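You operate a simulated robot arm through the tools that you are given. There is no shell and no other tool.

Carry out the task below with a simulated two-armed robot. There is one attempt and no reset: what you move stays moved.

TASK
Run a two-puck batch on line 3 and wait until it is done.
Fine: set the batch knob to 2, clear the counts, stand the blue puck from the tray on mark 2 and the orange one on mark 1, then press run; leave the other pucks.

It is judged by the outcome, as a careful person would: the job done as asked, and still so three seconds after it is handed in. It fails if anything else is knocked over, pushed out of place, dropped, spilled or broken.

THE ROBOT
Two 7-joint arms with fingered hands on one trunk, on a base that moves. Base frame: it is fixed to the floor where the robot stands at the start and does not move with it; the origin is under the middle of the robot, x ahead of it, y to its left, z up. Units: mm, rad, N and s.
The left shoulder is at the start at [70, 145, 1187], the right one opposite. With the tool pointing down near the work surface each hand reaches from about 420 to 800 mm from the robot's upright axis, wherever it stands, measured 20 degrees to its own side. Places, roughly: belt 3 [1000, 100, 1000]; blue puck [3750, 2250, 1000]; line one batch knob [3400, 100, 800]; line one green run button [3400, 300, 800]; line one monitor [3400, -100, 1600]; line one power frame [3700, 200, 1000]; line one white clear button [3400, 200, 800]; line three back-up button [1100, 300, 700]; line three batch knob [600, 0, 800]; line three battery switch [800, 400, 300]; line three blue reset button [600, 300, 800]; line three computer button [1200, 300, 400]; line three green run button [600, 200, 800]; line three monitor [700, -300, 1600]; line three power frame [1000, 100, 1000]; line three strip switch [1200, -100, 500]. Payload 3.5 kg a hand.
Tool frame (each hand has its own): the origin (TCP) lies between the finger pads and is the grasp point; the fingertips stand 25 mm ahead of it; z points along the fingers, y is the line along which they close. The gripper opens to 88 mm; its body begins 29 mm behind the TCP. The gripper is a hand of 4 fingers: y runs from the thumb to the fingers, the wrist lies at [-13, -97, -162] in the tool frame.
Orientation is told as [roll, pitch, yaw] about the base's x, y, z axes, in that order, counted from this pose: with the fingers straight down and the wrist toward the robot, the tool's x, y and z point along [0, 1, 0], [1, 0, 0] and [0, 0, -1] of the base frame.

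THE INTERFACE
- The arms move only by the tool apply_moves. It takes "left_plan", "right_plan" or both (then of equal length, played together; a hand with none holds still); each is a list of rows, each an object of numbers (a shift or turn left out is 0): "dx", "dy", "dz": the shift along the tool's x, y, z in m; "rx", "ry", "rz": the turn, a rotation vector about the tool's x, y, z in rad. In form: [{"dx": .., "dy": .., "dz": .., "rx": .., "ry": .., "rz": ..}, ...]. A call has 1 to 20 rows; each row shifts and turns the commanded pose from where the row before left it, along the tool's axes as they then stand. Rows are played at 5 a second. More than 50 mm and 0.15 rad between two rows, and nothing of the call is played. A pose out of reach is approached as far as the arm can. The call stops where the force on the tool passes 40 N (or 10 N more than at its start, if that is more) or the arm is blocked; 0.2 s more then pass. In this call time passes only in rows, and 0.2 s behind the last. The reply holds the time, the measured pose of the TCP, the force on the tool along the base axes, the opening and the grip force, in the units named above and with some noise, with the torque about the TCP (base axes, N m) and any sound that the robot's microphone picked up.
- Cameras (640 x 400 px; columns grow to the right, rows downward): "scene" is now at [132.1, 9.6, 1497.9]; the picture's right is [0.21, -0.98, 0.00], its down [-0.65, -0.14, -0.75] and it looks along [0.73, 0.16, -0.66] (base axes); focal length 263 px, centre (320, 200). "left" rides on the left gripper at [-64, -83, -98] in its tool frame; the picture's right is [-0.62, -0.37, 0.69], its down [0.71, -0.63, 0.30] and it looks along [0.32, 0.68, 0.65] (tool axes); focal length 265 px, centre (320, 200). "right" rides on the right gripper at [64, -83, -98] in its tool frame; the picture's right is [-0.62, 0.37, -0.69], its down [-0.71, -0.63, 0.30] and it looks along [-0.32, 0.68, 0.65] (tool axes); focal length 265 px, centre (320, 200). There is no depth. A picture from a camera that has moved, and an enlarged one, comes with that camera's place and axes in the base frame and with its lens. The place of the scene camera against the robot may be out by one fixed shift of up to 12 mm in any direction.
- camera(camera): a new picture of that camera. It takes no simulated time.
- lift_body(by): slides the trunk up (or, below 0, down) by that many mm; the arms and the scene camera ride with it, the base frame stays. It gives what a move gives, with no picture.
- roll_base(legs): drives the robot by 1 to 6 legs, each [ahead, left, turn to the left] in mm, mm and rad, along the robot's own axes; the way and the turn of a leg run together, so that a leg with both is an arc; at most 1500 mm and 3.142 rad a leg. The arms and the cameras ride along, it lands a little off, and it stops where it bumps. It gives what a move gives.
- finger_targets(index, middle, ring, thumb_bend, thumb_turn, hand): sets how far each is bent, from 0 (flat) to 1 (curled in); at 0.3 the hand is open as for a grip, at 0.7 the pads meet at the TCP. One left out holds its place. A second passes; each finger stops where it meets its share of the squeeze, and holds until it gets a number again. It is the only way to open and close the hand. It gives what a move gives, with no picture; readings hold the bend of each and the force on the fingers (four entries, about 0 where the hand has none), thumb and palm. thumb_turn goes from beside the hand (0) to across from the fingers (1), as for a grip.
- head_to(pan, tilt): turns the head with the scene camera to pan (to the left, within 1.501 rad either way) and tilt (down, from -0.506 to 1.204), counted from straight ahead of the robot. It gives what a move gives.
- zoom(camera, box): a new picture of the part [left, top, right, bottom] of that camera's present view, enlarged. It takes no simulated time.
- close_job(): hands the job in; it is judged then, once.

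Nothing tells you exact positions but the pictures and the camera data. Unless the task says otherwise, let go and move clear before handing in.

The tools are called after ">>>" as name(argument=value, ...) on one line, values as JSON. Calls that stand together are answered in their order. apply_moves: Moves the arms, as the interface text tells. Its arguments: {"type":"object","properties":{"left_plan":{"type":"array","items":{"type":"object","properties":{"dx":{"type":"number"},"dy":{"type":"number"},"dz":{"type":"number"},"rx":{"type":"number"},"ry":{"type":"number"},"rz":{"type":"number"}}}},"right_plan":{"type":"array","items":{"type":"object","properties":{"dx":{"type":"number"},"dy":{"type":"number"},"dz":{"type":"number"},"rx":{"type":"number"},"ry":{"type":"number"},"rz":{"type":"number"}}}}},"required":[]} The other tools are called the same way: lift_body (by) moves the trunk up or down; finger_targets (index, middle, ring, thumb_bend, thumb_turn, hand) moves the fingers one by one; roll_base (legs) drives the base; head_to (pan, tilt) turns the head that bears the scene camera; camera (camera) takes a picture; zoom (camera, box) takes an enlarged picture of a part of a camera's view; close_job () hands the job in.

At the start:

```text
time_s: 0.0
left_ee_pos: [418.4, 398.0, 1308.7]
left_tool_rot: [-0.001, -0.002, 0.0]
left_force: [0.3, 0.1, -0.2]
left_torque: [0.01, -0.01, -0.01]
left_grip_width: 87.5
left_grip_force: 0.0
left_shape: jaw
left_bend: [0.3, 0.3, 0.3, 0.3, 0.98]
left_finger forces: [0.0, 0.0, 0.0, 0.1, 0.0, 0.0]
right_ee_pos: [493.5, -96.6, 1220.9]
right_tool_rot: [-0.001, 0.001, -0.001]
right_force: [1.1, 0.2, 1.2]
right_torque: [-0.03, -0.04, -0.02]
right_grip_width: 87.7
right_grip_force: 0.0
right_shape: jaw
right_bend: [0.3, 0.3, 0.3, 0.3, 0.98]
right_finger forces: [0.0, 0.1, 0.0, 0.0, 0.0, 0.0]
trunk travel left (down, up): [-750.0, 90.0]
robot x, y, heading: [-0.1, -1.2, 0.004]
head pan, tilt (commanded): [0.211, 0.726]
```

scene: 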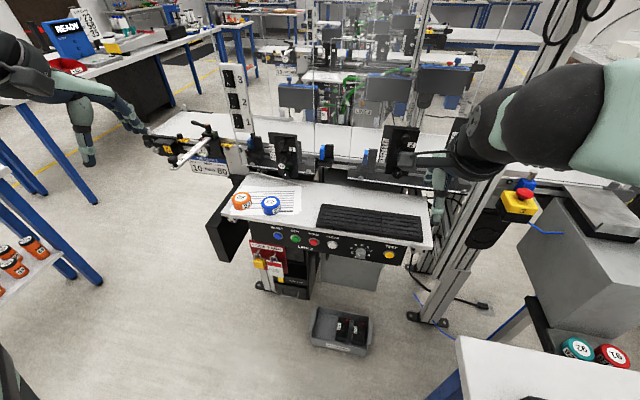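
right: 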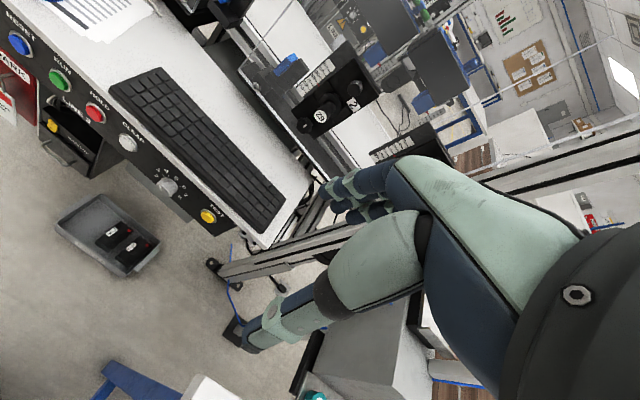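
left: 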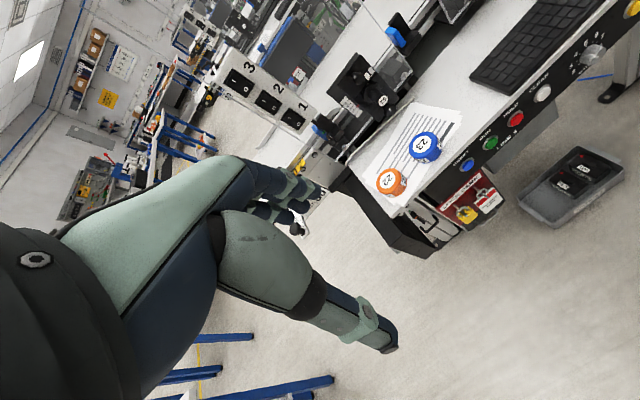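

I see line 3's panel right ahead, with an orange and a blue puck on a sheet on the desk, and a grey tray with something dark on the floor. I'll look closer before I move anything.

>>> zoom(camera="scene", box=[200, 170, 440, 320])

>>> zoom(camera="scene", box=[140, 60, 380, 210])

>>> zoom(camera="scene", box=[280, 0, 520, 150])

>>> zoom(camera="scene", box=[0, 0, 240, 150])

>>> zoom(camera="left", box=[200, 40, 440, 190])

>>> zoom(camera="left", box=[360, 60, 640, 235])

```text
2.67 times, centred on (320, 245) of scene
camera zoom: at [132.1, 9.6, 1497.9], right [0.21, -0.98, 0.0], down [-0.65, -0.14, -0.75], along [0.73, 0.16, -0.66], focal length 702 px, centre (320, 80)
```

zoom: 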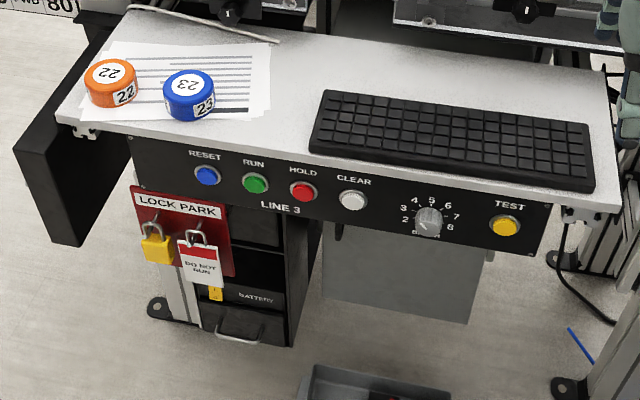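

```text
2.67 times, centred on (260, 135) of scene
camera zoom: at [132.1, 9.6, 1497.9], right [0.21, -0.98, 0.0], down [-0.65, -0.14, -0.75], along [0.73, 0.16, -0.66], focal length 702 px, centre (480, 373)
```

zoom: 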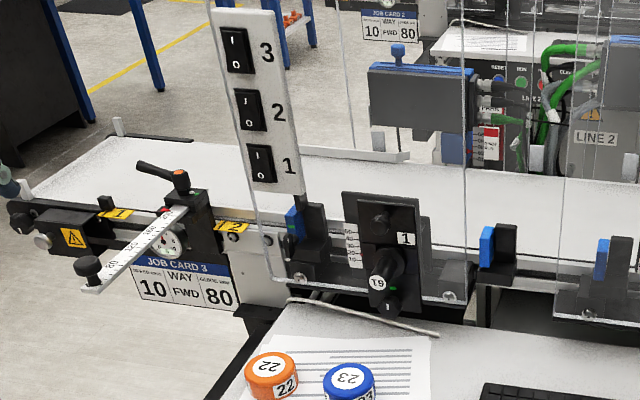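

```text
2.67 times, centred on (400, 75) of scene
camera zoom: at [132.1, 9.6, 1497.9], right [0.21, -0.98, 0.0], down [-0.65, -0.14, -0.75], along [0.73, 0.16, -0.66], focal length 702 px, centre (107, 533)
```

zoom: 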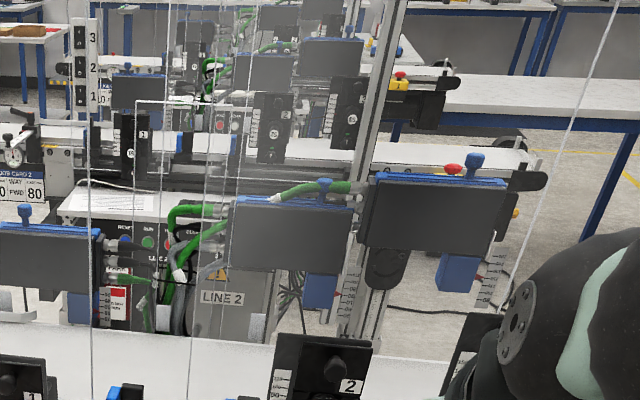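

```text
2.67 times, centred on (120, 75) of scene
camera zoom: at [132.1, 9.6, 1497.9], right [0.21, -0.98, 0.0], down [-0.65, -0.14, -0.75], along [0.73, 0.16, -0.66], focal length 702 px, centre (853, 533)
```

zoom: 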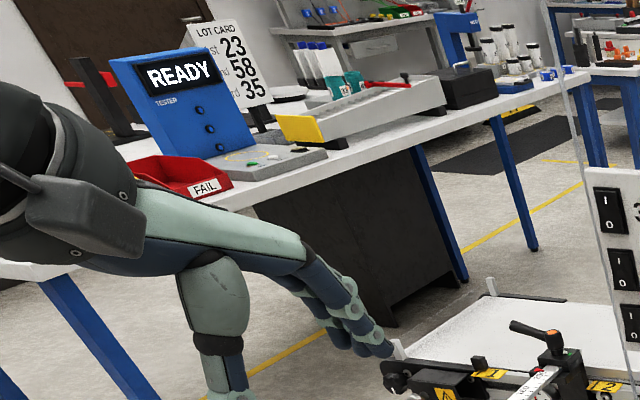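

```text
2.67 times, centred on (320, 115) of left
camera zoom: at [336.0, 333.0, 1404.9], right [-0.37, -0.62, -0.69], down [-0.63, 0.71, -0.3], along [0.68, 0.32, -0.65], focal length 708 px, centre (320, 427)
```

zoom: 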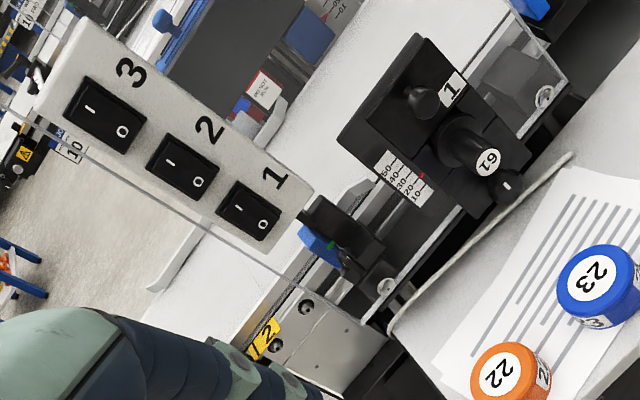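

```text
2.29 times, centred on (500, 148) of left
camera zoom: at [336.0, 333.0, 1404.9], right [-0.37, -0.62, -0.69], down [-0.63, 0.71, -0.3], along [0.68, 0.32, -0.65], focal length 607 px, centre (-91, 320)
```

zoom: 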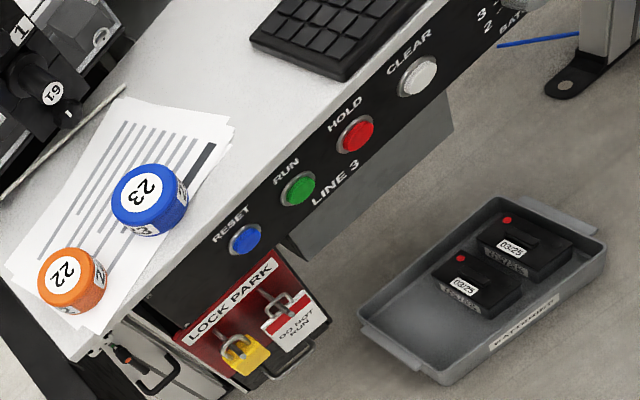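

The desk holds orange 22 and blue 23, but the place list puts "the blue puck" far away at [3750, 2250, 1000], so that may be the tray meant. I'll turn the head to look at the monitor and around the room.

>>> head_to(pan=-0.45, tilt=0.0)

>>> camera(camera="scene")

>>> head_to(pan=0.5, tilt=0.2)

>>> camera(camera="scene")

>>> head_to(pan=1.4, tilt=0.3)

>>> camera(camera="scene")

>>> head_to(pan=-1.4, tilt=0.4)

>>> camera(camera="scene")

```text
time_s: 1.1
left_ee_pos: [418.4, 398.9, 1308.4]
left_tool_rot: [0.0, 0.0, 0.0]
left_force: [0.0, -0.7, 0.8]
left_torque: [0.0, -0.01, 0.01]
left_grip_width: 87.6
left_grip_force: 0.0
left_shape: jaw
left_bend: [0.3, 0.3, 0.3, 0.3, 0.98]
left_finger forces: [0.0, 0.1, 0.1, 0.0, 0.0, 0.0]
right_ee_pos: [493.8, -96.5, 1221.6]
right_tool_rot: [0.0, -0.001, 0.0]
right_force: [-0.4, -0.3, 0.1]
right_torque: [0.01, 0.0, -0.01]
right_grip_width: 87.5
right_grip_force: 0.0
right_shape: jaw
right_bend: [0.3, 0.3, 0.3, 0.3, 0.98]
right_finger forces: [0.1, 0.0, 0.0, 0.0, 0.0, 0.1]
trunk travel left (down, up): [-750.0, 90.0]
robot x, y, heading: [2.6, -0.0, -0.0]
head pan, tilt (commanded): [-0.45, 0.0]
```

```text
taken
camera scene: at [131.1, -47.1, 1563.9], right [-0.43, -0.9, 0.0], down [0.0, 0.0, -1.0], along [0.9, -0.43, 0.0], focal length 263 px, centre (320, 200)
```

scene: 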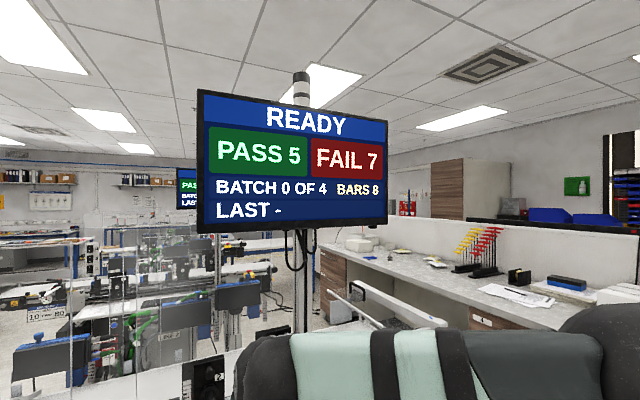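

```text
time_s: 2.3
left_ee_pos: [419.2, 399.7, 1307.4]
left_tool_rot: [0.0, 0.0, 0.001]
left_force: [0.5, -0.4, 0.3]
left_torque: [0.01, 0.0, 0.04]
left_grip_width: 87.5
left_grip_force: 0.1
left_shape: jaw
left_bend: [0.3, 0.3, 0.3, 0.3, 0.98]
left_finger forces: [0.0, 0.0, 0.0, 0.1, 0.1, 0.0]
right_ee_pos: [494.0, -96.8, 1222.0]
right_tool_rot: [-0.001, 0.0, -0.001]
right_force: [-0.1, -0.2, -0.2]
right_torque: [-0.03, -0.01, 0.01]
right_grip_width: 87.1
right_grip_force: 0.0
right_shape: jaw
right_bend: [0.3, 0.3, 0.3, 0.3, 0.98]
right_finger forces: [0.0, 0.1, 0.0, 0.1, 0.1, 0.0]
trunk travel left (down, up): [-750.0, 90.0]
robot x, y, heading: [-0.5, -0.8, -0.0]
head pan, tilt (commanded): [0.499, 0.201]
```

```text
taken
camera scene: at [131.9, 36.5, 1545.5], right [0.48, -0.88, 0.0], down [-0.18, -0.1, -0.98], along [0.86, 0.47, -0.2], focal length 263 px, centre (320, 200)
```

scene: 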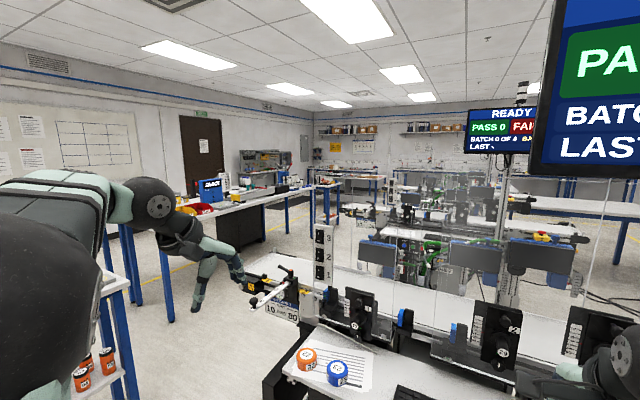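

```text
time_s: 3.5
left_ee_pos: [418.8, 399.5, 1307.2]
left_tool_rot: [-0.001, -0.001, 0.0]
left_force: [1.3, 0.1, 0.0]
left_torque: [0.0, 0.01, -0.04]
left_grip_width: 87.6
left_grip_force: 0.0
left_shape: jaw
left_bend: [0.3, 0.3, 0.3, 0.3, 0.98]
left_finger forces: [0.0, 0.0, 0.0, 0.0, 0.0, 0.0]
right_ee_pos: [494.6, -94.2, 1221.2]
right_tool_rot: [-0.001, 0.001, -0.002]
right_force: [-0.4, 0.0, -0.9]
right_torque: [0.01, 0.03, 0.01]
right_grip_width: 87.4
right_grip_force: 0.2
right_shape: jaw
right_bend: [0.3, 0.3, 0.3, 0.3, 0.98]
right_finger forces: [0.1, 0.1, 0.0, 0.0, 0.1, 0.1]
trunk travel left (down, up): [-750.0, 90.0]
robot x, y, heading: [-1.2, 1.4, -0.001]
head pan, tilt (commanded): [1.4, 0.3]
```

```text
taken
camera scene: at [66.0, 83.9, 1536.2], right [0.99, -0.17, 0.0], down [-0.05, -0.29, -0.96], along [0.16, 0.94, -0.3], focal length 263 px, centre (320, 200)
```

scene: 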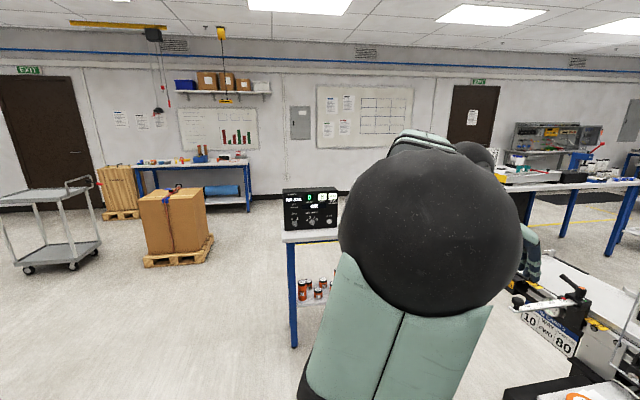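

```text
time_s: 6.0
left_ee_pos: [417.9, 397.2, 1307.6]
left_tool_rot: [-0.001, -0.001, 0.0]
left_force: [-1.0, -0.6, -0.1]
left_torque: [0.0, -0.01, -0.03]
left_grip_width: 87.6
left_grip_force: 0.0
left_shape: jaw
left_bend: [0.3, 0.3, 0.3, 0.3, 0.98]
left_finger forces: [0.0, 0.0, 0.0, 0.0, 0.1, 0.1]
right_ee_pos: [494.0, -96.6, 1221.8]
right_tool_rot: [0.0, 0.001, -0.003]
right_force: [-0.2, -0.7, -0.1]
right_torque: [-0.03, -0.01, -0.02]
right_grip_width: 87.7
right_grip_force: 0.1
right_shape: jaw
right_bend: [0.3, 0.3, 0.3, 0.3, 0.98]
right_finger forces: [0.0, 0.0, 0.1, 0.0, 0.0, 0.0]
trunk travel left (down, up): [-750.0, 90.0]
robot x, y, heading: [-1.0, 0.4, 0.0]
head pan, tilt (commanded): [-1.4, 0.4]
```

```text
taken
camera scene: at [65.8, -99.3, 1527.0], right [-0.99, -0.17, 0.0], down [-0.07, 0.38, -0.92], along [0.16, -0.91, -0.39], focal length 263 px, centre (320, 200)
```

scene: 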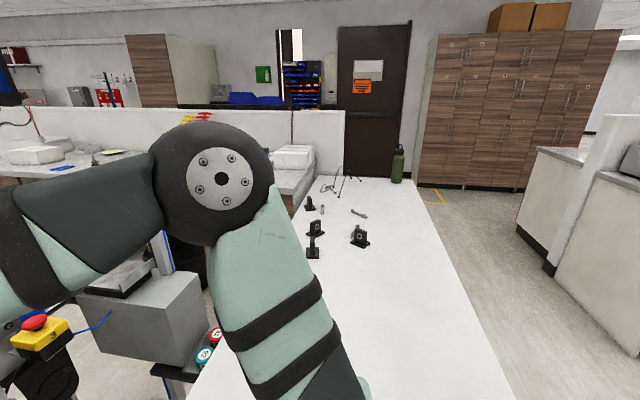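

Line 3 is powered and READY with PASS 5, FAIL 7, BATCH 0 OF 4. I'll look towards [3750, 2250, 1000] for the tray with the blue puck.

>>> head_to(pan=0.55, tilt=0.15)

>>> camera(camera="scene")

>>> zoom(camera="scene", box=[240, 150, 400, 250])

>>> zoom(camera="scene", box=[160, 150, 320, 250])

>>> zoom(camera="scene", box=[380, 170, 640, 330])

```text
time_s: 7.9
left_ee_pos: [417.9, 397.7, 1308.4]
left_tool_rot: [0.0, 0.0, 0.0]
left_force: [-1.1, 0.2, -0.4]
left_torque: [0.0, -0.01, 0.03]
left_grip_width: 87.5
left_grip_force: 0.0
left_shape: jaw
left_bend: [0.3, 0.3, 0.3, 0.3, 0.98]
left_finger forces: [0.0, 0.0, 0.0, 0.0, 0.0, 0.0]
right_ee_pos: [493.9, -96.2, 1221.7]
right_tool_rot: [0.001, -0.001, 0.0]
right_force: [-0.5, 0.1, -0.8]
right_torque: [0.02, 0.0, -0.01]
right_grip_width: 87.5
right_grip_force: 0.0
right_shape: jaw
right_bend: [0.3, 0.3, 0.3, 0.3, 0.98]
right_finger forces: [0.0, 0.0, 0.0, 0.0, 0.1, 0.0]
trunk travel left (down, up): [-750.0, 90.0]
robot x, y, heading: [2.6, -0.0, 0.004]
head pan, tilt (commanded): [0.55, 0.15]
```

```text
taken
camera scene: at [129.1, 40.3, 1550.2], right [0.52, -0.85, 0.0], down [-0.13, -0.08, -0.99], along [0.84, 0.52, -0.15], focal length 263 px, centre (320, 200)
```

scene: 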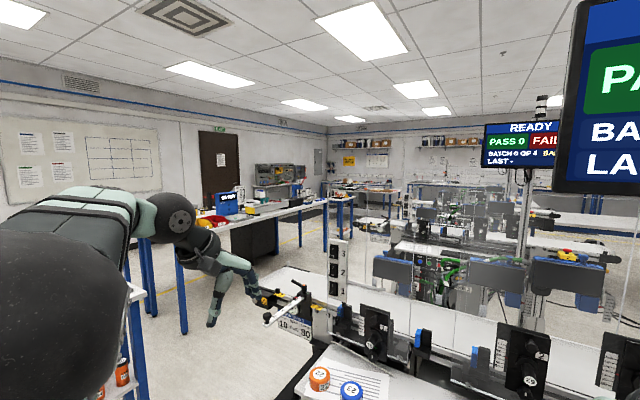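

```text
4.00 times, centred on (320, 200) of scene
camera zoom: at [129.1, 40.3, 1550.2], right [0.52, -0.85, 0.0], down [-0.13, -0.08, -0.99], along [0.84, 0.52, -0.15], focal length 1052 px, centre (320, 200)
```

zoom: 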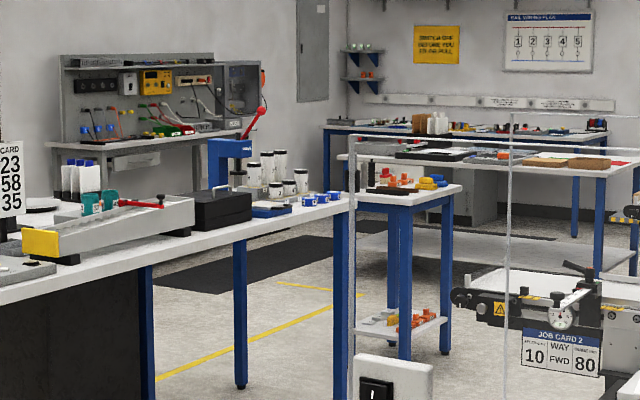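

```text
4.00 times, centred on (240, 200) of scene
camera zoom: at [129.1, 40.3, 1550.2], right [0.52, -0.85, 0.0], down [-0.13, -0.08, -0.99], along [0.84, 0.52, -0.15], focal length 1052 px, centre (640, 200)
```

zoom: 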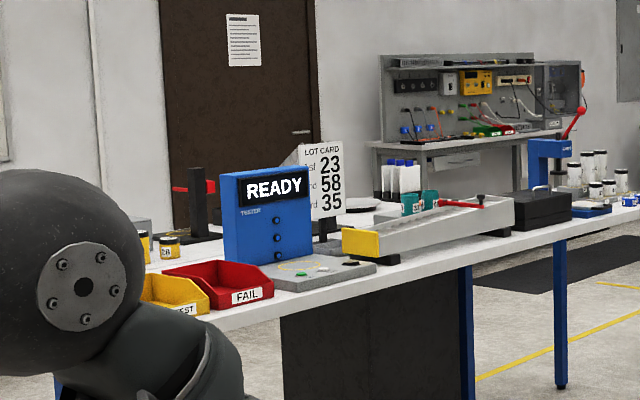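

```text
2.46 times, centred on (510, 250) of scene
camera zoom: at [129.1, 40.3, 1550.2], right [0.52, -0.85, 0.0], down [-0.13, -0.08, -0.99], along [0.84, 0.52, -0.15], focal length 648 px, centre (-148, 77)
```

zoom: 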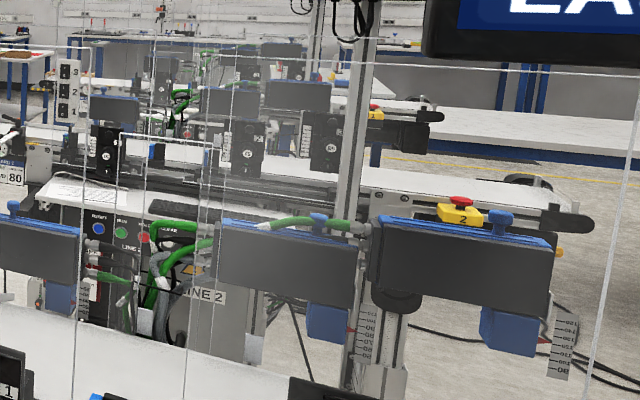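

The ends of the tester table and the small table beyond hold some blue and orange items near the listed place; I'll zoom in hard there.

>>> zoom(camera="scene", box=[290, 180, 370, 230])

>>> zoom(camera="scene", box=[300, 185, 332, 205])

>>> zoom(camera="scene", box=[325, 185, 357, 205])

>>> zoom(camera="scene", box=[240, 185, 304, 225])

```text
8.00 times, centred on (330, 205) of scene
camera zoom: at [129.1, 40.3, 1550.2], right [0.52, -0.85, 0.0], down [-0.13, -0.08, -0.99], along [0.84, 0.52, -0.15], focal length 2104 px, centre (240, 160)
```

zoom: 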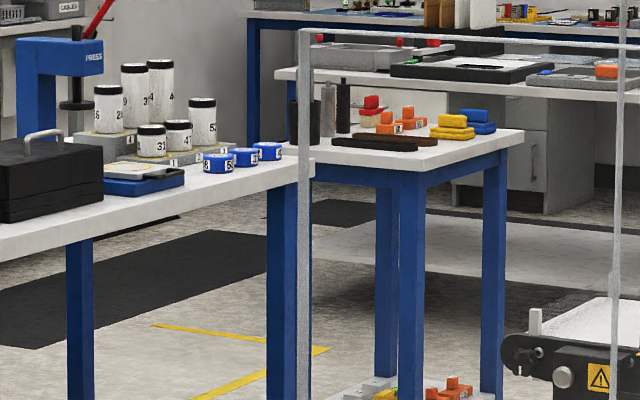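

```text
16.00 times, centred on (316, 195) of scene
camera zoom: at [129.1, 40.3, 1550.2], right [0.52, -0.85, 0.0], down [-0.13, -0.08, -0.99], along [0.84, 0.52, -0.15], focal length 4209 px, centre (384, 280)
```

zoom: 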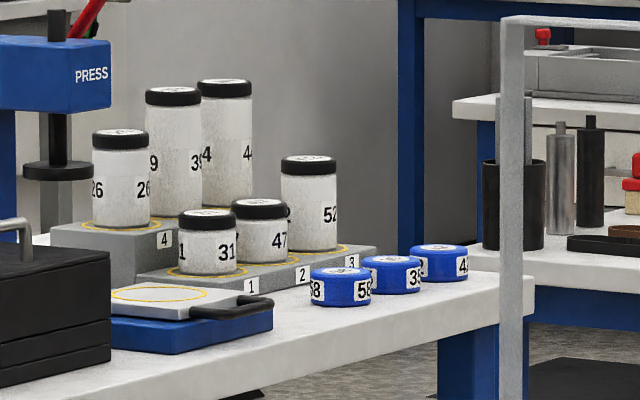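

```text
16.00 times, centred on (341, 195) of scene
camera zoom: at [129.1, 40.3, 1550.2], right [0.52, -0.85, 0.0], down [-0.13, -0.08, -0.99], along [0.84, 0.52, -0.15], focal length 4209 px, centre (-16, 280)
```

zoom: 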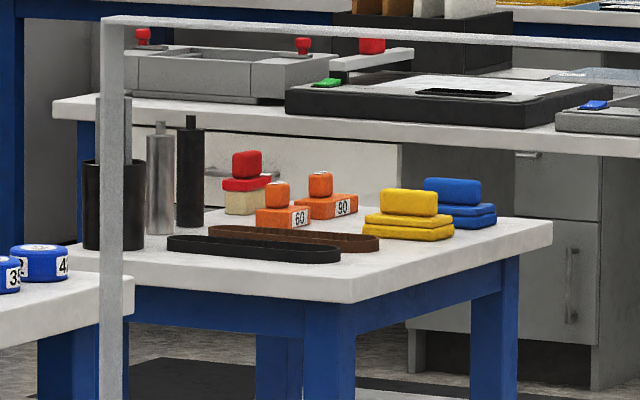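

```text
10.00 times, centred on (272, 205) of scene
camera zoom: at [129.1, 40.3, 1550.2], right [0.52, -0.85, 0.0], down [-0.13, -0.08, -0.99], along [0.84, 0.52, -0.15], focal length 2631 px, centre (800, 150)
```

zoom: 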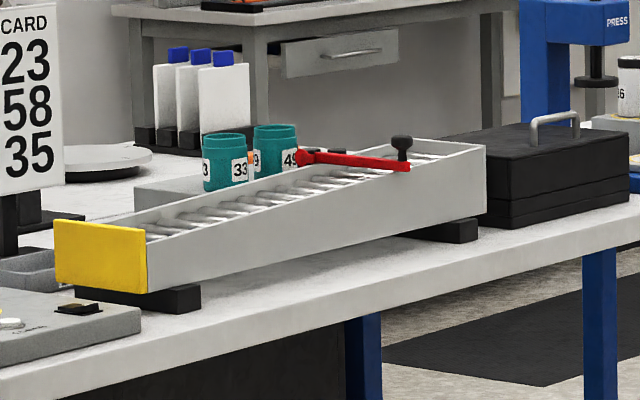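

Those far pucks (58, 35, 42) stand on a bench without a tray. I'll look for trays nearer: down left, down right and straight down.

>>> head_to(pan=0.0, tilt=0.8)

>>> camera(camera="scene")

>>> head_to(pan=1.1, tilt=0.8)

>>> camera(camera="scene")

>>> head_to(pan=-1.0, tilt=0.8)

>>> camera(camera="scene")

>>> head_to(pan=-0.4, tilt=0.5)

>>> camera(camera="scene")

```text
time_s: 8.9
left_ee_pos: [419.3, 398.6, 1307.9]
left_tool_rot: [0.001, 0.0, 0.001]
left_force: [0.7, 0.0, 0.2]
left_torque: [0.0, -0.01, -0.03]
left_grip_width: 87.9
left_grip_force: 0.0
left_shape: jaw
left_bend: [0.3, 0.3, 0.3, 0.3, 0.98]
left_finger forces: [0.0, 0.0, 0.0, 0.1, 0.1, 0.0]
right_ee_pos: [492.6, -96.7, 1221.1]
right_tool_rot: [0.0, -0.001, -0.001]
right_force: [-0.1, -0.2, -0.3]
right_torque: [-0.02, 0.02, 0.01]
right_grip_width: 87.8
right_grip_force: 0.1
right_shape: jaw
right_bend: [0.3, 0.3, 0.3, 0.3, 0.98]
right_finger forces: [0.0, 0.1, 0.1, 0.0, 0.0, 0.0]
trunk travel left (down, up): [-750.0, 90.0]
robot x, y, heading: [-0.1, -1.8, -0.006]
head pan, tilt (commanded): [0.0, 0.799]
```

```text
taken
camera scene: at [130.7, -7.9, 1491.9], right [0.0, -1.0, 0.0], down [-0.72, 0.0, -0.7], along [0.7, 0.0, -0.72], focal length 263 px, centre (320, 200)
```

scene: 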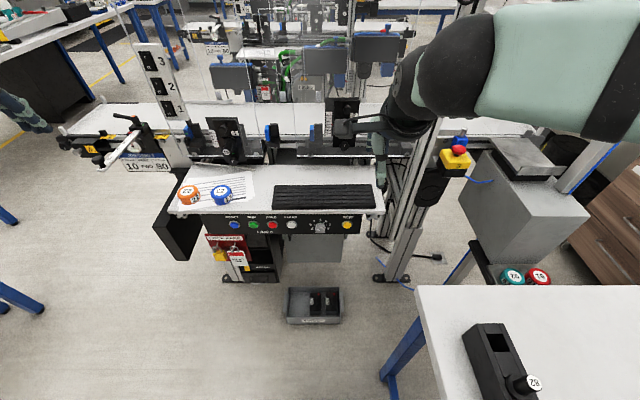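

```text
time_s: 10.2
left_ee_pos: [418.6, 399.1, 1308.3]
left_tool_rot: [0.0, 0.0, -0.001]
left_force: [-1.1, 0.2, -0.5]
left_torque: [0.02, 0.01, -0.05]
left_grip_width: 88.0
left_grip_force: 0.1
left_shape: jaw
left_bend: [0.3, 0.3, 0.3, 0.3, 0.98]
left_finger forces: [0.0, 0.0, 0.1, 0.1, 0.0, 0.0]
right_ee_pos: [492.7, -95.8, 1221.1]
right_tool_rot: [0.0, 0.0, 0.0]
right_force: [0.2, -0.1, -0.1]
right_torque: [0.0, 0.0, -0.03]
right_grip_width: 87.8
right_grip_force: 0.0
right_shape: jaw
right_bend: [0.3, 0.3, 0.3, 0.3, 0.98]
right_finger forces: [0.0, 0.1, 0.1, 0.0, 0.0, 0.0]
trunk travel left (down, up): [-750.0, 90.0]
robot x, y, heading: [0.8, -2.9, -0.001]
head pan, tilt (commanded): [1.1, 0.799]
```

```text
taken
camera scene: at [86.7, 63.8, 1491.9], right [0.89, -0.45, 0.0], down [-0.33, -0.64, -0.7], along [0.32, 0.62, -0.72], focal length 263 px, centre (320, 200)
```

scene: 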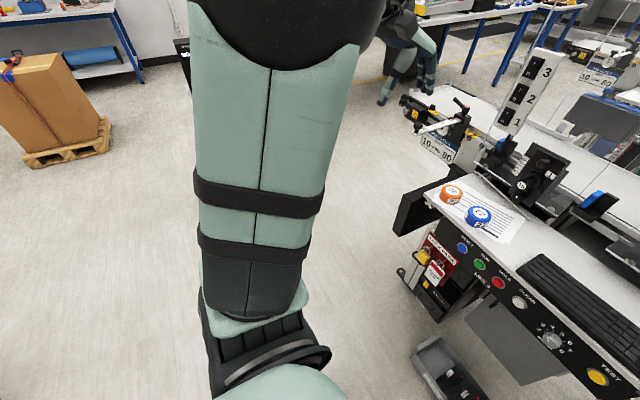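

```text
time_s: 12.2
left_ee_pos: [417.6, 399.2, 1308.9]
left_tool_rot: [0.0, 0.0, 0.0]
left_force: [0.4, -0.2, 0.6]
left_torque: [0.01, -0.02, 0.0]
left_grip_width: 87.6
left_grip_force: 0.0
left_shape: jaw
left_bend: [0.3, 0.3, 0.3, 0.3, 0.98]
left_finger forces: [0.1, 0.1, 0.1, 0.0, 0.1, 0.0]
right_ee_pos: [493.2, -96.1, 1219.6]
right_tool_rot: [-0.001, -0.001, 0.0]
right_force: [-0.3, -0.2, 0.8]
right_torque: [-0.04, -0.01, 0.01]
right_grip_width: 87.7
right_grip_force: 0.1
right_shape: jaw
right_bend: [0.3, 0.3, 0.3, 0.3, 0.98]
right_finger forces: [0.0, 0.0, 0.0, 0.0, 0.0, 0.0]
trunk travel left (down, up): [-750.0, 90.0]
robot x, y, heading: [1.4, 2.9, -0.002]
head pan, tilt (commanded): [-1.0, 0.799]
```

```text
taken
camera scene: at [93.6, -75.9, 1491.9], right [-0.84, -0.54, 0.0], down [-0.39, 0.6, -0.7], along [0.38, -0.59, -0.72], focal length 263 px, centre (320, 200)
```

scene: 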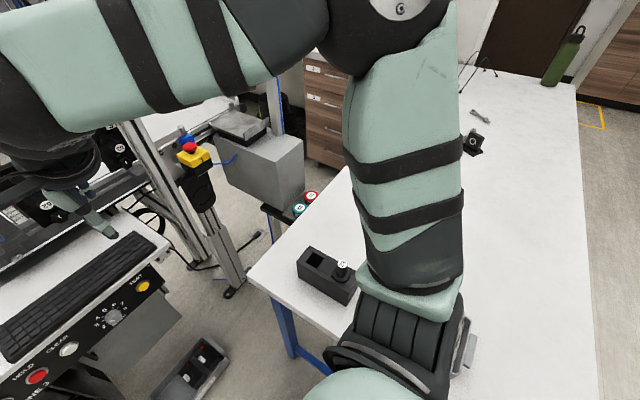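

```text
time_s: 13.2
left_ee_pos: [419.2, 399.0, 1308.9]
left_tool_rot: [0.0, 0.001, 0.0]
left_force: [0.7, -0.1, -0.1]
left_torque: [0.01, -0.02, 0.02]
left_grip_width: 87.5
left_grip_force: 0.1
left_shape: jaw
left_bend: [0.3, 0.3, 0.3, 0.3, 0.98]
left_finger forces: [0.0, 0.0, 0.1, 0.0, 0.0, 0.0]
right_ee_pos: [492.9, -96.7, 1222.1]
right_tool_rot: [-0.001, -0.002, 0.0]
right_force: [-0.2, 0.6, 0.4]
right_torque: [-0.01, 0.0, -0.01]
right_grip_width: 87.5
right_grip_force: 0.1
right_shape: jaw
right_bend: [0.3, 0.3, 0.3, 0.3, 0.98]
right_finger forces: [0.1, 0.1, 0.1, 0.0, 0.0, 0.0]
trunk travel left (down, up): [-750.0, 90.0]
robot x, y, heading: [-1.7, 1.9, -0.001]
head pan, tilt (commanded): [-0.4, 0.499]
```

```text
taken
camera scene: at [133.7, -43.6, 1517.8], right [-0.39, -0.92, 0.0], down [-0.44, 0.19, -0.88], along [0.81, -0.34, -0.48], focal length 263 px, centre (320, 200)
```

scene: 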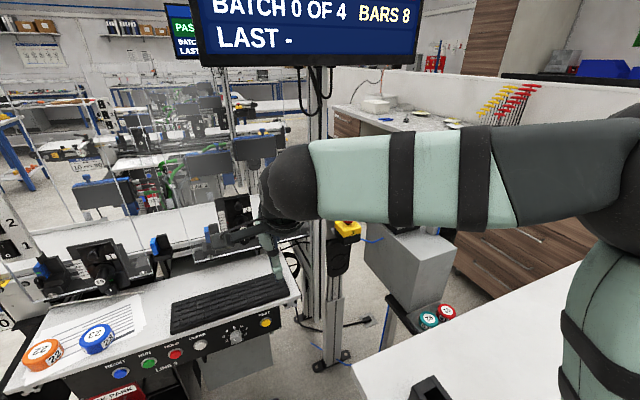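

The only blue-and-orange pair near line 3 is on its white keyboard tray. I'll check the shelf table on the left before settling on that.

>>> zoom(camera="scene", box=[340, 280, 500, 380])

>>> head_to(pan=0.75, tilt=0.55)

>>> camera(camera="scene")

>>> head_to(pan=1.5, tilt=0.6)

>>> camera(camera="scene")

```text
4.00 times, centred on (420, 330) of scene
camera zoom: at [133.7, -43.6, 1517.8], right [-0.39, -0.92, 0.0], down [-0.44, 0.19, -0.88], along [0.81, -0.34, -0.48], focal length 1052 px, centre (-80, -320)
```

zoom: 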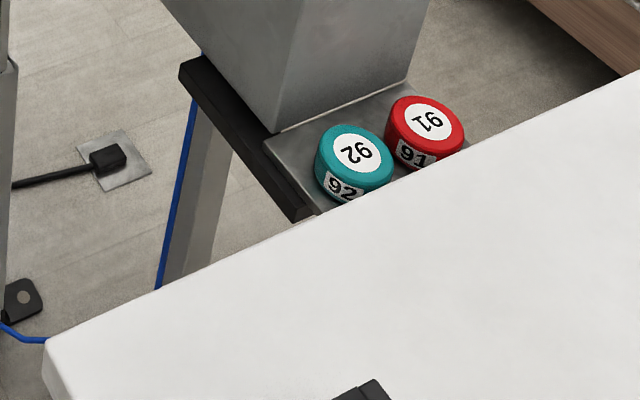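

```text
time_s: 14.6
left_ee_pos: [418.2, 397.9, 1307.5]
left_tool_rot: [0.001, -0.001, 0.0]
left_force: [0.4, 0.8, 0.4]
left_torque: [-0.02, 0.01, -0.02]
left_grip_width: 87.6
left_grip_force: 0.2
left_shape: jaw
left_bend: [0.3, 0.3, 0.3, 0.3, 0.98]
left_finger forces: [0.1, 0.1, 0.0, 0.0, 0.1, 0.1]
right_ee_pos: [494.4, -96.3, 1221.7]
right_tool_rot: [-0.001, -0.001, 0.0]
right_force: [0.2, 0.2, 0.0]
right_torque: [-0.02, 0.0, 0.02]
right_grip_width: 87.4
right_grip_force: 0.1
right_shape: jaw
right_bend: [0.3, 0.3, 0.3, 0.3, 0.98]
right_finger forces: [0.0, 0.0, 0.0, 0.1, 0.1, 0.0]
trunk travel left (down, up): [-750.0, 90.0]
robot x, y, heading: [0.4, -1.6, 0.003]
head pan, tilt (commanded): [0.75, 0.55]
```

```text
taken
camera scene: at [115.8, 53.1, 1513.3], right [0.68, -0.73, 0.0], down [-0.38, -0.36, -0.85], along [0.62, 0.58, -0.52], focal length 263 px, centre (320, 200)
```

scene: 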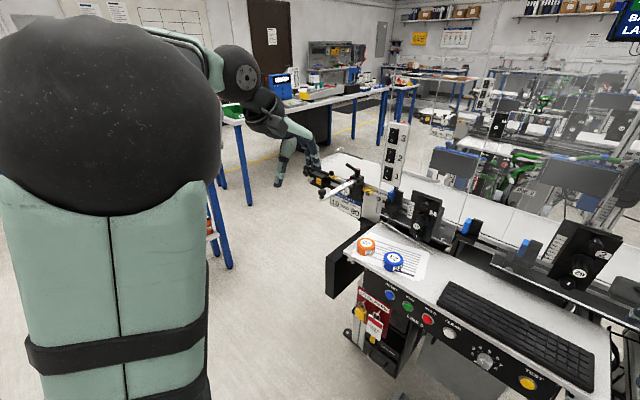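

```text
time_s: 15.7
left_ee_pos: [417.2, 398.5, 1308.2]
left_tool_rot: [0.0, 0.001, 0.0]
left_force: [0.8, 0.0, 0.5]
left_torque: [-0.01, 0.02, 0.01]
left_grip_width: 87.8
left_grip_force: 0.0
left_shape: jaw
left_bend: [0.3, 0.3, 0.3, 0.3, 0.98]
left_finger forces: [0.1, 0.0, 0.1, 0.0, 0.0, 0.0]
right_ee_pos: [493.6, -96.4, 1220.8]
right_tool_rot: [0.002, 0.0, 0.0]
right_force: [-0.6, 0.0, 0.7]
right_torque: [-0.02, -0.02, -0.01]
right_grip_width: 87.6
right_grip_force: 0.1
right_shape: jaw
right_bend: [0.3, 0.3, 0.3, 0.3, 0.98]
right_finger forces: [0.0, 0.1, 0.0, 0.0, 0.0, 0.0]
trunk travel left (down, up): [-750.0, 90.0]
robot x, y, heading: [0.9, -1.1, -0.002]
head pan, tilt (commanded): [1.499, 0.6]
```

```text
taken
camera scene: at [56.5, 80.1, 1508.8], right [1.0, -0.07, 0.0], down [-0.04, -0.56, -0.83], along [0.06, 0.82, -0.56], focal length 263 px, centre (320, 200)
```

scene: 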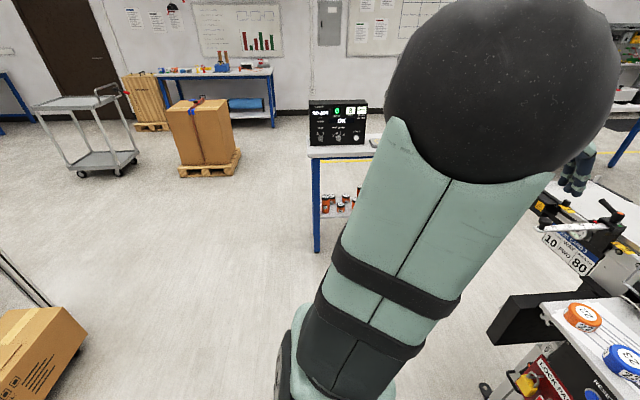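

I take the white keyboard tray of line 3 as "the tray" (orange 22, blue 23). Now I'll look closely at the belt's left end for marks 1 and 2.

>>> head_to(pan=0.45, tilt=0.6)

>>> camera(camera="scene")

>>> zoom(camera="scene", box=[190, 110, 350, 210])

>>> zoom(camera="scene", box=[240, 130, 320, 180])

>>> zoom(camera="scene", box=[310, 120, 470, 220])

>>> zoom(camera="scene", box=[460, 120, 640, 232])

```text
time_s: 17.0
left_ee_pos: [418.8, 398.1, 1307.9]
left_tool_rot: [0.0, -0.001, 0.0]
left_force: [-0.2, 0.5, -0.4]
left_torque: [0.02, -0.01, 0.01]
left_grip_width: 87.7
left_grip_force: 0.1
left_shape: jaw
left_bend: [0.3, 0.3, 0.3, 0.3, 0.98]
left_finger forces: [0.0, 0.1, 0.0, 0.0, 0.1, 0.0]
right_ee_pos: [493.3, -95.5, 1222.3]
right_tool_rot: [0.0, 0.0, -0.001]
right_force: [0.5, 0.0, 0.5]
right_torque: [0.01, -0.01, -0.01]
right_grip_width: 87.6
right_grip_force: 0.1
right_shape: jaw
right_bend: [0.3, 0.3, 0.3, 0.3, 0.98]
right_finger forces: [0.0, 0.0, 0.0, 0.0, 0.1, 0.1]
trunk travel left (down, up): [-750.0, 90.0]
robot x, y, heading: [-2.3, -0.2, -0.005]
head pan, tilt (commanded): [0.45, 0.6]
```

```text
taken
camera scene: at [129.6, 30.5, 1508.7], right [0.44, -0.9, 0.0], down [-0.51, -0.25, -0.82], along [0.74, 0.36, -0.57], focal length 263 px, centre (320, 200)
```

scene: 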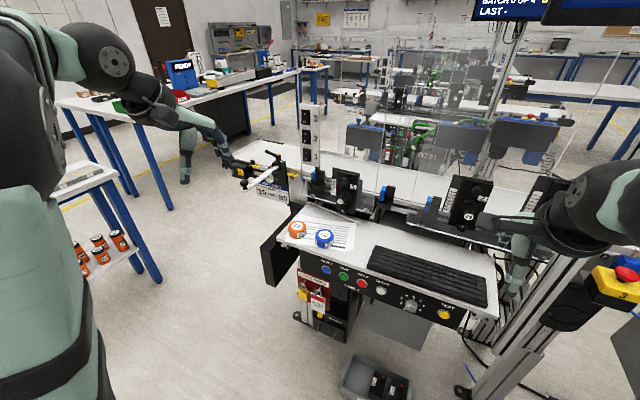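

```text
4.00 times, centred on (270, 160) of scene
camera zoom: at [129.6, 30.5, 1508.7], right [0.44, -0.9, 0.0], down [-0.51, -0.25, -0.82], along [0.74, 0.36, -0.57], focal length 1052 px, centre (520, 360)
```

zoom: 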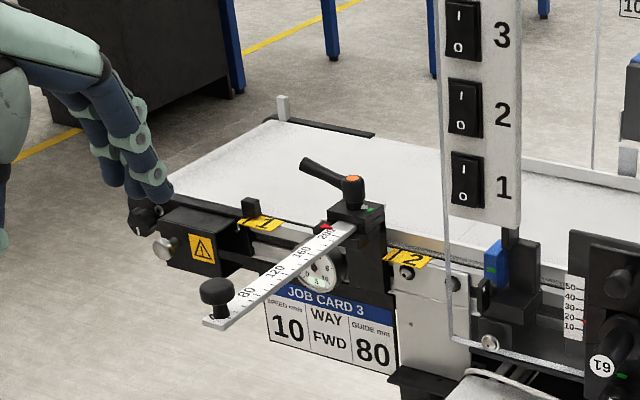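

```text
8.00 times, centred on (280, 155) of scene
camera zoom: at [129.6, 30.5, 1508.7], right [0.44, -0.9, 0.0], down [-0.51, -0.25, -0.82], along [0.74, 0.36, -0.57], focal length 2104 px, centre (640, 560)
```

zoom: 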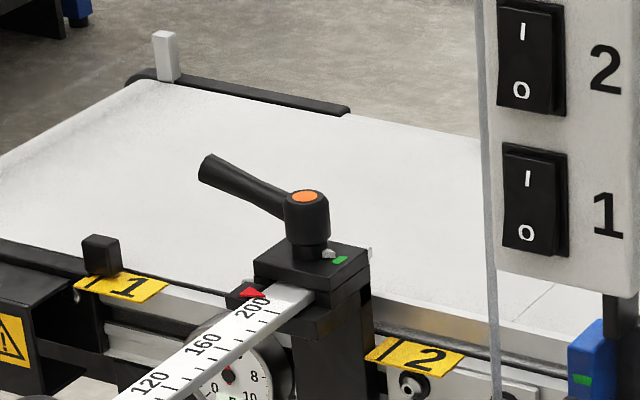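

```text
4.00 times, centred on (390, 170) of scene
camera zoom: at [129.6, 30.5, 1508.7], right [0.44, -0.9, 0.0], down [-0.51, -0.25, -0.82], along [0.74, 0.36, -0.57], focal length 1052 px, centre (40, 320)
```

zoom: 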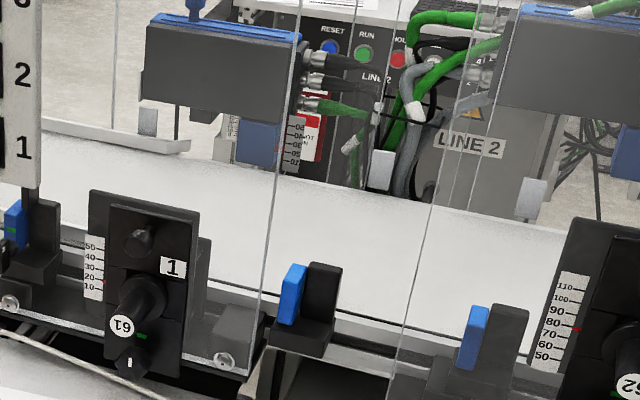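

```text
3.56 times, centred on (550, 176) of scene
camera zoom: at [129.6, 30.5, 1508.7], right [0.44, -0.9, 0.0], down [-0.51, -0.25, -0.82], along [0.74, 0.36, -0.57], focal length 935 px, centre (-498, 285)
```

zoom: 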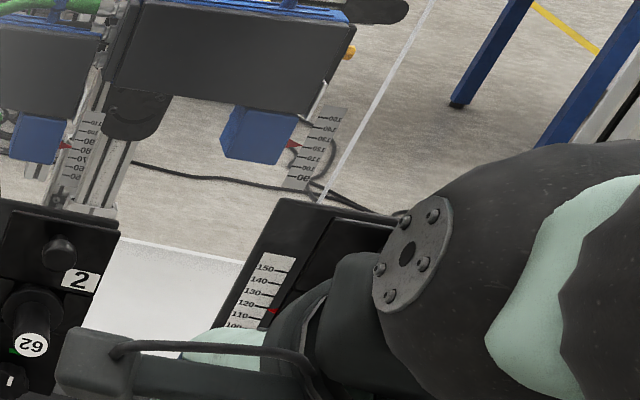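

Marks 1 and 2 are yellow labels on the near rail of the belt's left end. Next I'll look at the knob and buttons up close with the right hand's camera and the scene camera.

>>> head_to(pan=0.05, tilt=0.85)

>>> zoom(camera="scene", box=[270, 180, 370, 242])

>>> zoom(camera="right", box=[100, 110, 260, 240])

>>> zoom(camera="right", box=[0, 0, 180, 160])

>>> camera(camera="scene")

```text
time_s: 17.9
left_ee_pos: [419.4, 398.1, 1307.0]
left_tool_rot: [0.001, 0.0, 0.0]
left_force: [-1.0, 1.1, 0.1]
left_torque: [0.03, 0.0, -0.01]
left_grip_width: 87.9
left_grip_force: 0.1
left_shape: jaw
left_bend: [0.3, 0.3, 0.3, 0.3, 0.98]
left_finger forces: [0.0, 0.0, 0.1, 0.0, 0.1, 0.1]
right_ee_pos: [494.1, -96.6, 1222.3]
right_tool_rot: [0.002, 0.0, 0.001]
right_force: [-0.1, -0.5, 0.6]
right_torque: [-0.03, 0.01, 0.03]
right_grip_width: 87.7
right_grip_force: 0.0
right_shape: jaw
right_bend: [0.3, 0.3, 0.3, 0.3, 0.98]
right_finger forces: [0.0, 0.1, 0.1, 0.0, 0.0, 0.0]
trunk travel left (down, up): [-750.0, 90.0]
robot x, y, heading: [0.2, -1.4, -0.002]
head pan, tilt (commanded): [0.051, 0.85]
```

```text
6.40 times, centred on (320, 211) of scene
camera zoom: at [128.1, -4.0, 1487.9], right [0.05, -1.0, 0.0], down [-0.75, -0.04, -0.66], along [0.66, 0.03, -0.75], focal length 1684 px, centre (320, 130)
```

zoom: 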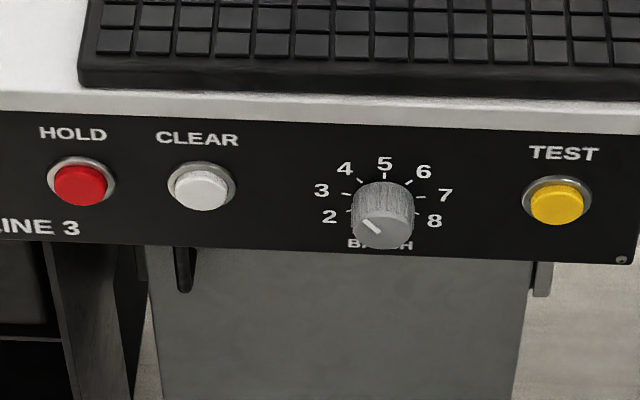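

```text
3.08 times, centred on (180, 175) of right
camera zoom: at [409.4, -31.9, 1320.3], right [0.37, -0.62, 0.69], down [-0.63, -0.71, -0.3], along [0.68, -0.32, -0.65], focal length 817 px, centre (751, 277)
```

zoom: 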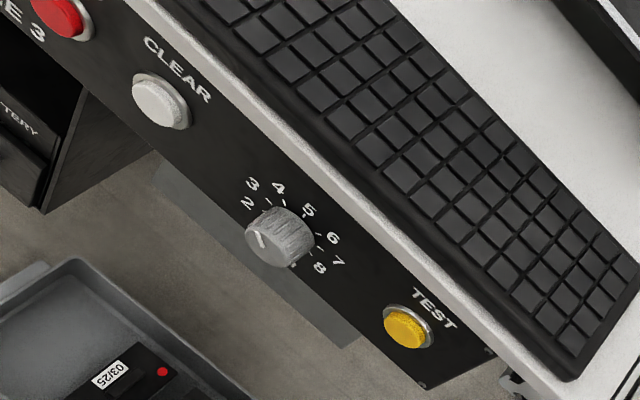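

```text
2.50 times, centred on (90, 80) of right
camera zoom: at [409.4, -31.9, 1320.3], right [0.37, -0.62, 0.69], down [-0.63, -0.71, -0.3], along [0.68, -0.32, -0.65], focal length 664 px, centre (895, 500)
```

zoom: 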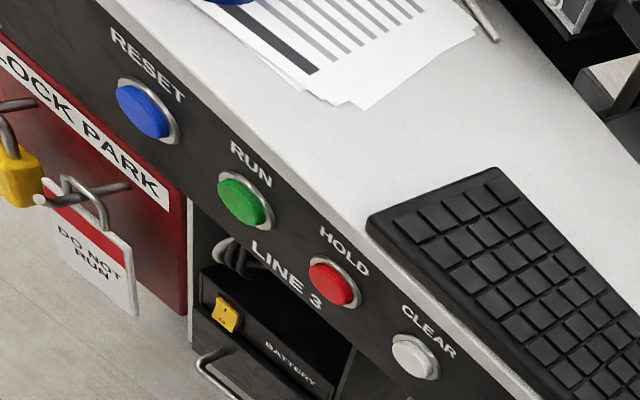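

```text
taken
camera scene: at [128.1, -4.0, 1487.9], right [0.05, -1.0, 0.0], down [-0.75, -0.04, -0.66], along [0.66, 0.03, -0.75], focal length 263 px, centre (320, 200)
```

scene: 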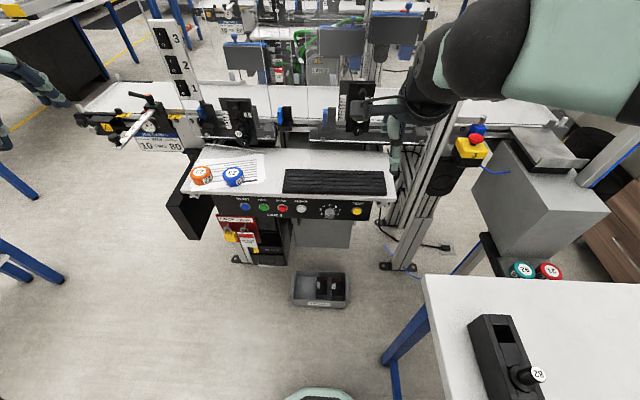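

The batch knob shows 4 and stands around (630, 0, 847); CLEAR is near y=80 and RUN near y=200 on the same front panel. I'll shift the base a little back and left to give the right arm room, then turn the right hand forward.

>>> roll_base(legs=[[-60, 130, 0]])

>>> apply_moves(right_plan=[{"rx": -0.1428, "dz": 0.02}, {"rx": -0.1428, "dz": 0.02}, {"rx": -0.1428, "dz": 0.02}, {"rx": -0.1428}, {"rx": -0.1428}, {"rx": -0.1428}, {"rx": -0.1428}, {"rx": -0.1428}, {"rx": -0.1428}, {"rx": -0.1428}, {"rx": -0.1428}])

>>> camera(camera="scene")

>>> camera(camera="right")

```text
time_s: 19.2
left_ee_pos: [359.1, 524.8, 1308.0]
left_tool_rot: [0.003, 0.002, 0.001]
left_force: [-0.2, 0.0, 0.1]
left_torque: [0.01, -0.02, 0.01]
left_grip_width: 87.6
left_grip_force: 0.0
left_shape: jaw
left_bend: [0.3, 0.3, 0.3, 0.3, 0.98]
left_finger forces: [0.1, 0.1, 0.0, 0.0, 0.0, 0.1]
right_ee_pos: [434.1, 30.9, 1221.7]
right_tool_rot: [0.002, -0.002, 0.0]
right_force: [0.3, -0.8, 0.8]
right_torque: [0.02, 0.04, -0.01]
right_grip_width: 87.5
right_grip_force: 0.0
right_shape: jaw
right_bend: [0.3, 0.3, 0.3, 0.3, 0.98]
right_finger forces: [0.0, 0.0, 0.0, 0.1, 0.1, 0.0]
trunk travel left (down, up): [-750.0, 90.0]
robot x, y, heading: [-61.8, 127.5, 0.002]
head pan, tilt (commanded): [0.051, 0.85]
```

```text
time_s: 21.8
left_ee_pos: [355.8, 527.4, 1308.2]
left_tool_rot: [0.0, -0.001, -0.001]
left_force: [-0.3, -0.5, 0.4]
left_torque: [-0.02, 0.01, 0.01]
left_grip_width: 87.8
left_grip_force: 0.0
left_shape: jaw
left_bend: [0.3, 0.3, 0.3, 0.3, 0.98]
left_finger forces: [0.0, 0.0, 0.0, 0.0, 0.0, 0.0]
right_ee_pos: [563.0, -3.3, 1291.6]
right_tool_rot: [0.545, -1.457, -0.589]
right_force: [-0.5, 0.1, 0.5]
right_torque: [0.02, 0.0, 0.01]
right_grip_width: 87.7
right_grip_force: 0.1
right_shape: jaw
right_bend: [0.3, 0.3, 0.3, 0.3, 0.98]
right_finger forces: [0.1, 0.0, 0.0, 0.0, 0.0, 0.1]
right hand out of reach, approached as far as the arm can: row 7, 8, 9, 10, 11
trunk travel left (down, up): [-750.0, 90.0]
robot x, y, heading: [-62.4, 125.6, 0.004]
head pan, tilt (commanded): [0.051, 0.85]
stopped in row 11 (right hand): the arm was blocked; the commanded pose is now the measured one
```

```text
taken
camera scene: at [65.7, 124.9, 1488.0], right [0.05, -1.0, 0.0], down [-0.75, -0.04, -0.66], along [0.66, 0.03, -0.75], focal length 263 px, centre (320, 200)
```

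scene: 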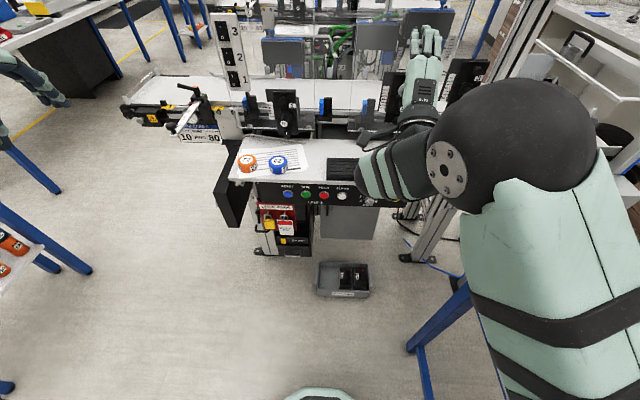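

```text
taken
camera right: at [460.0, 70.3, 1222.3], right [-0.68, -0.61, 0.4], down [0.21, -0.69, -0.7], along [0.7, -0.39, 0.6], focal length 265 px, centre (320, 200)
```

right: 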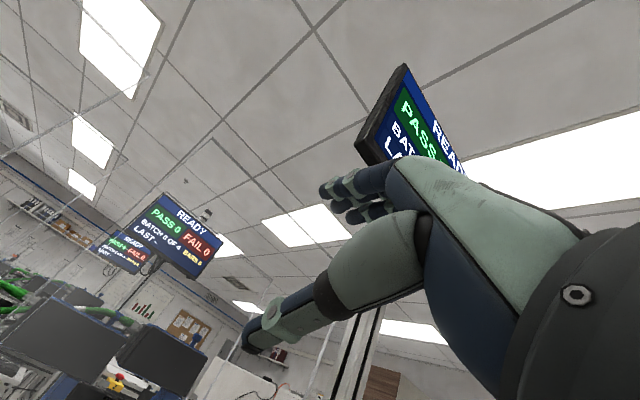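

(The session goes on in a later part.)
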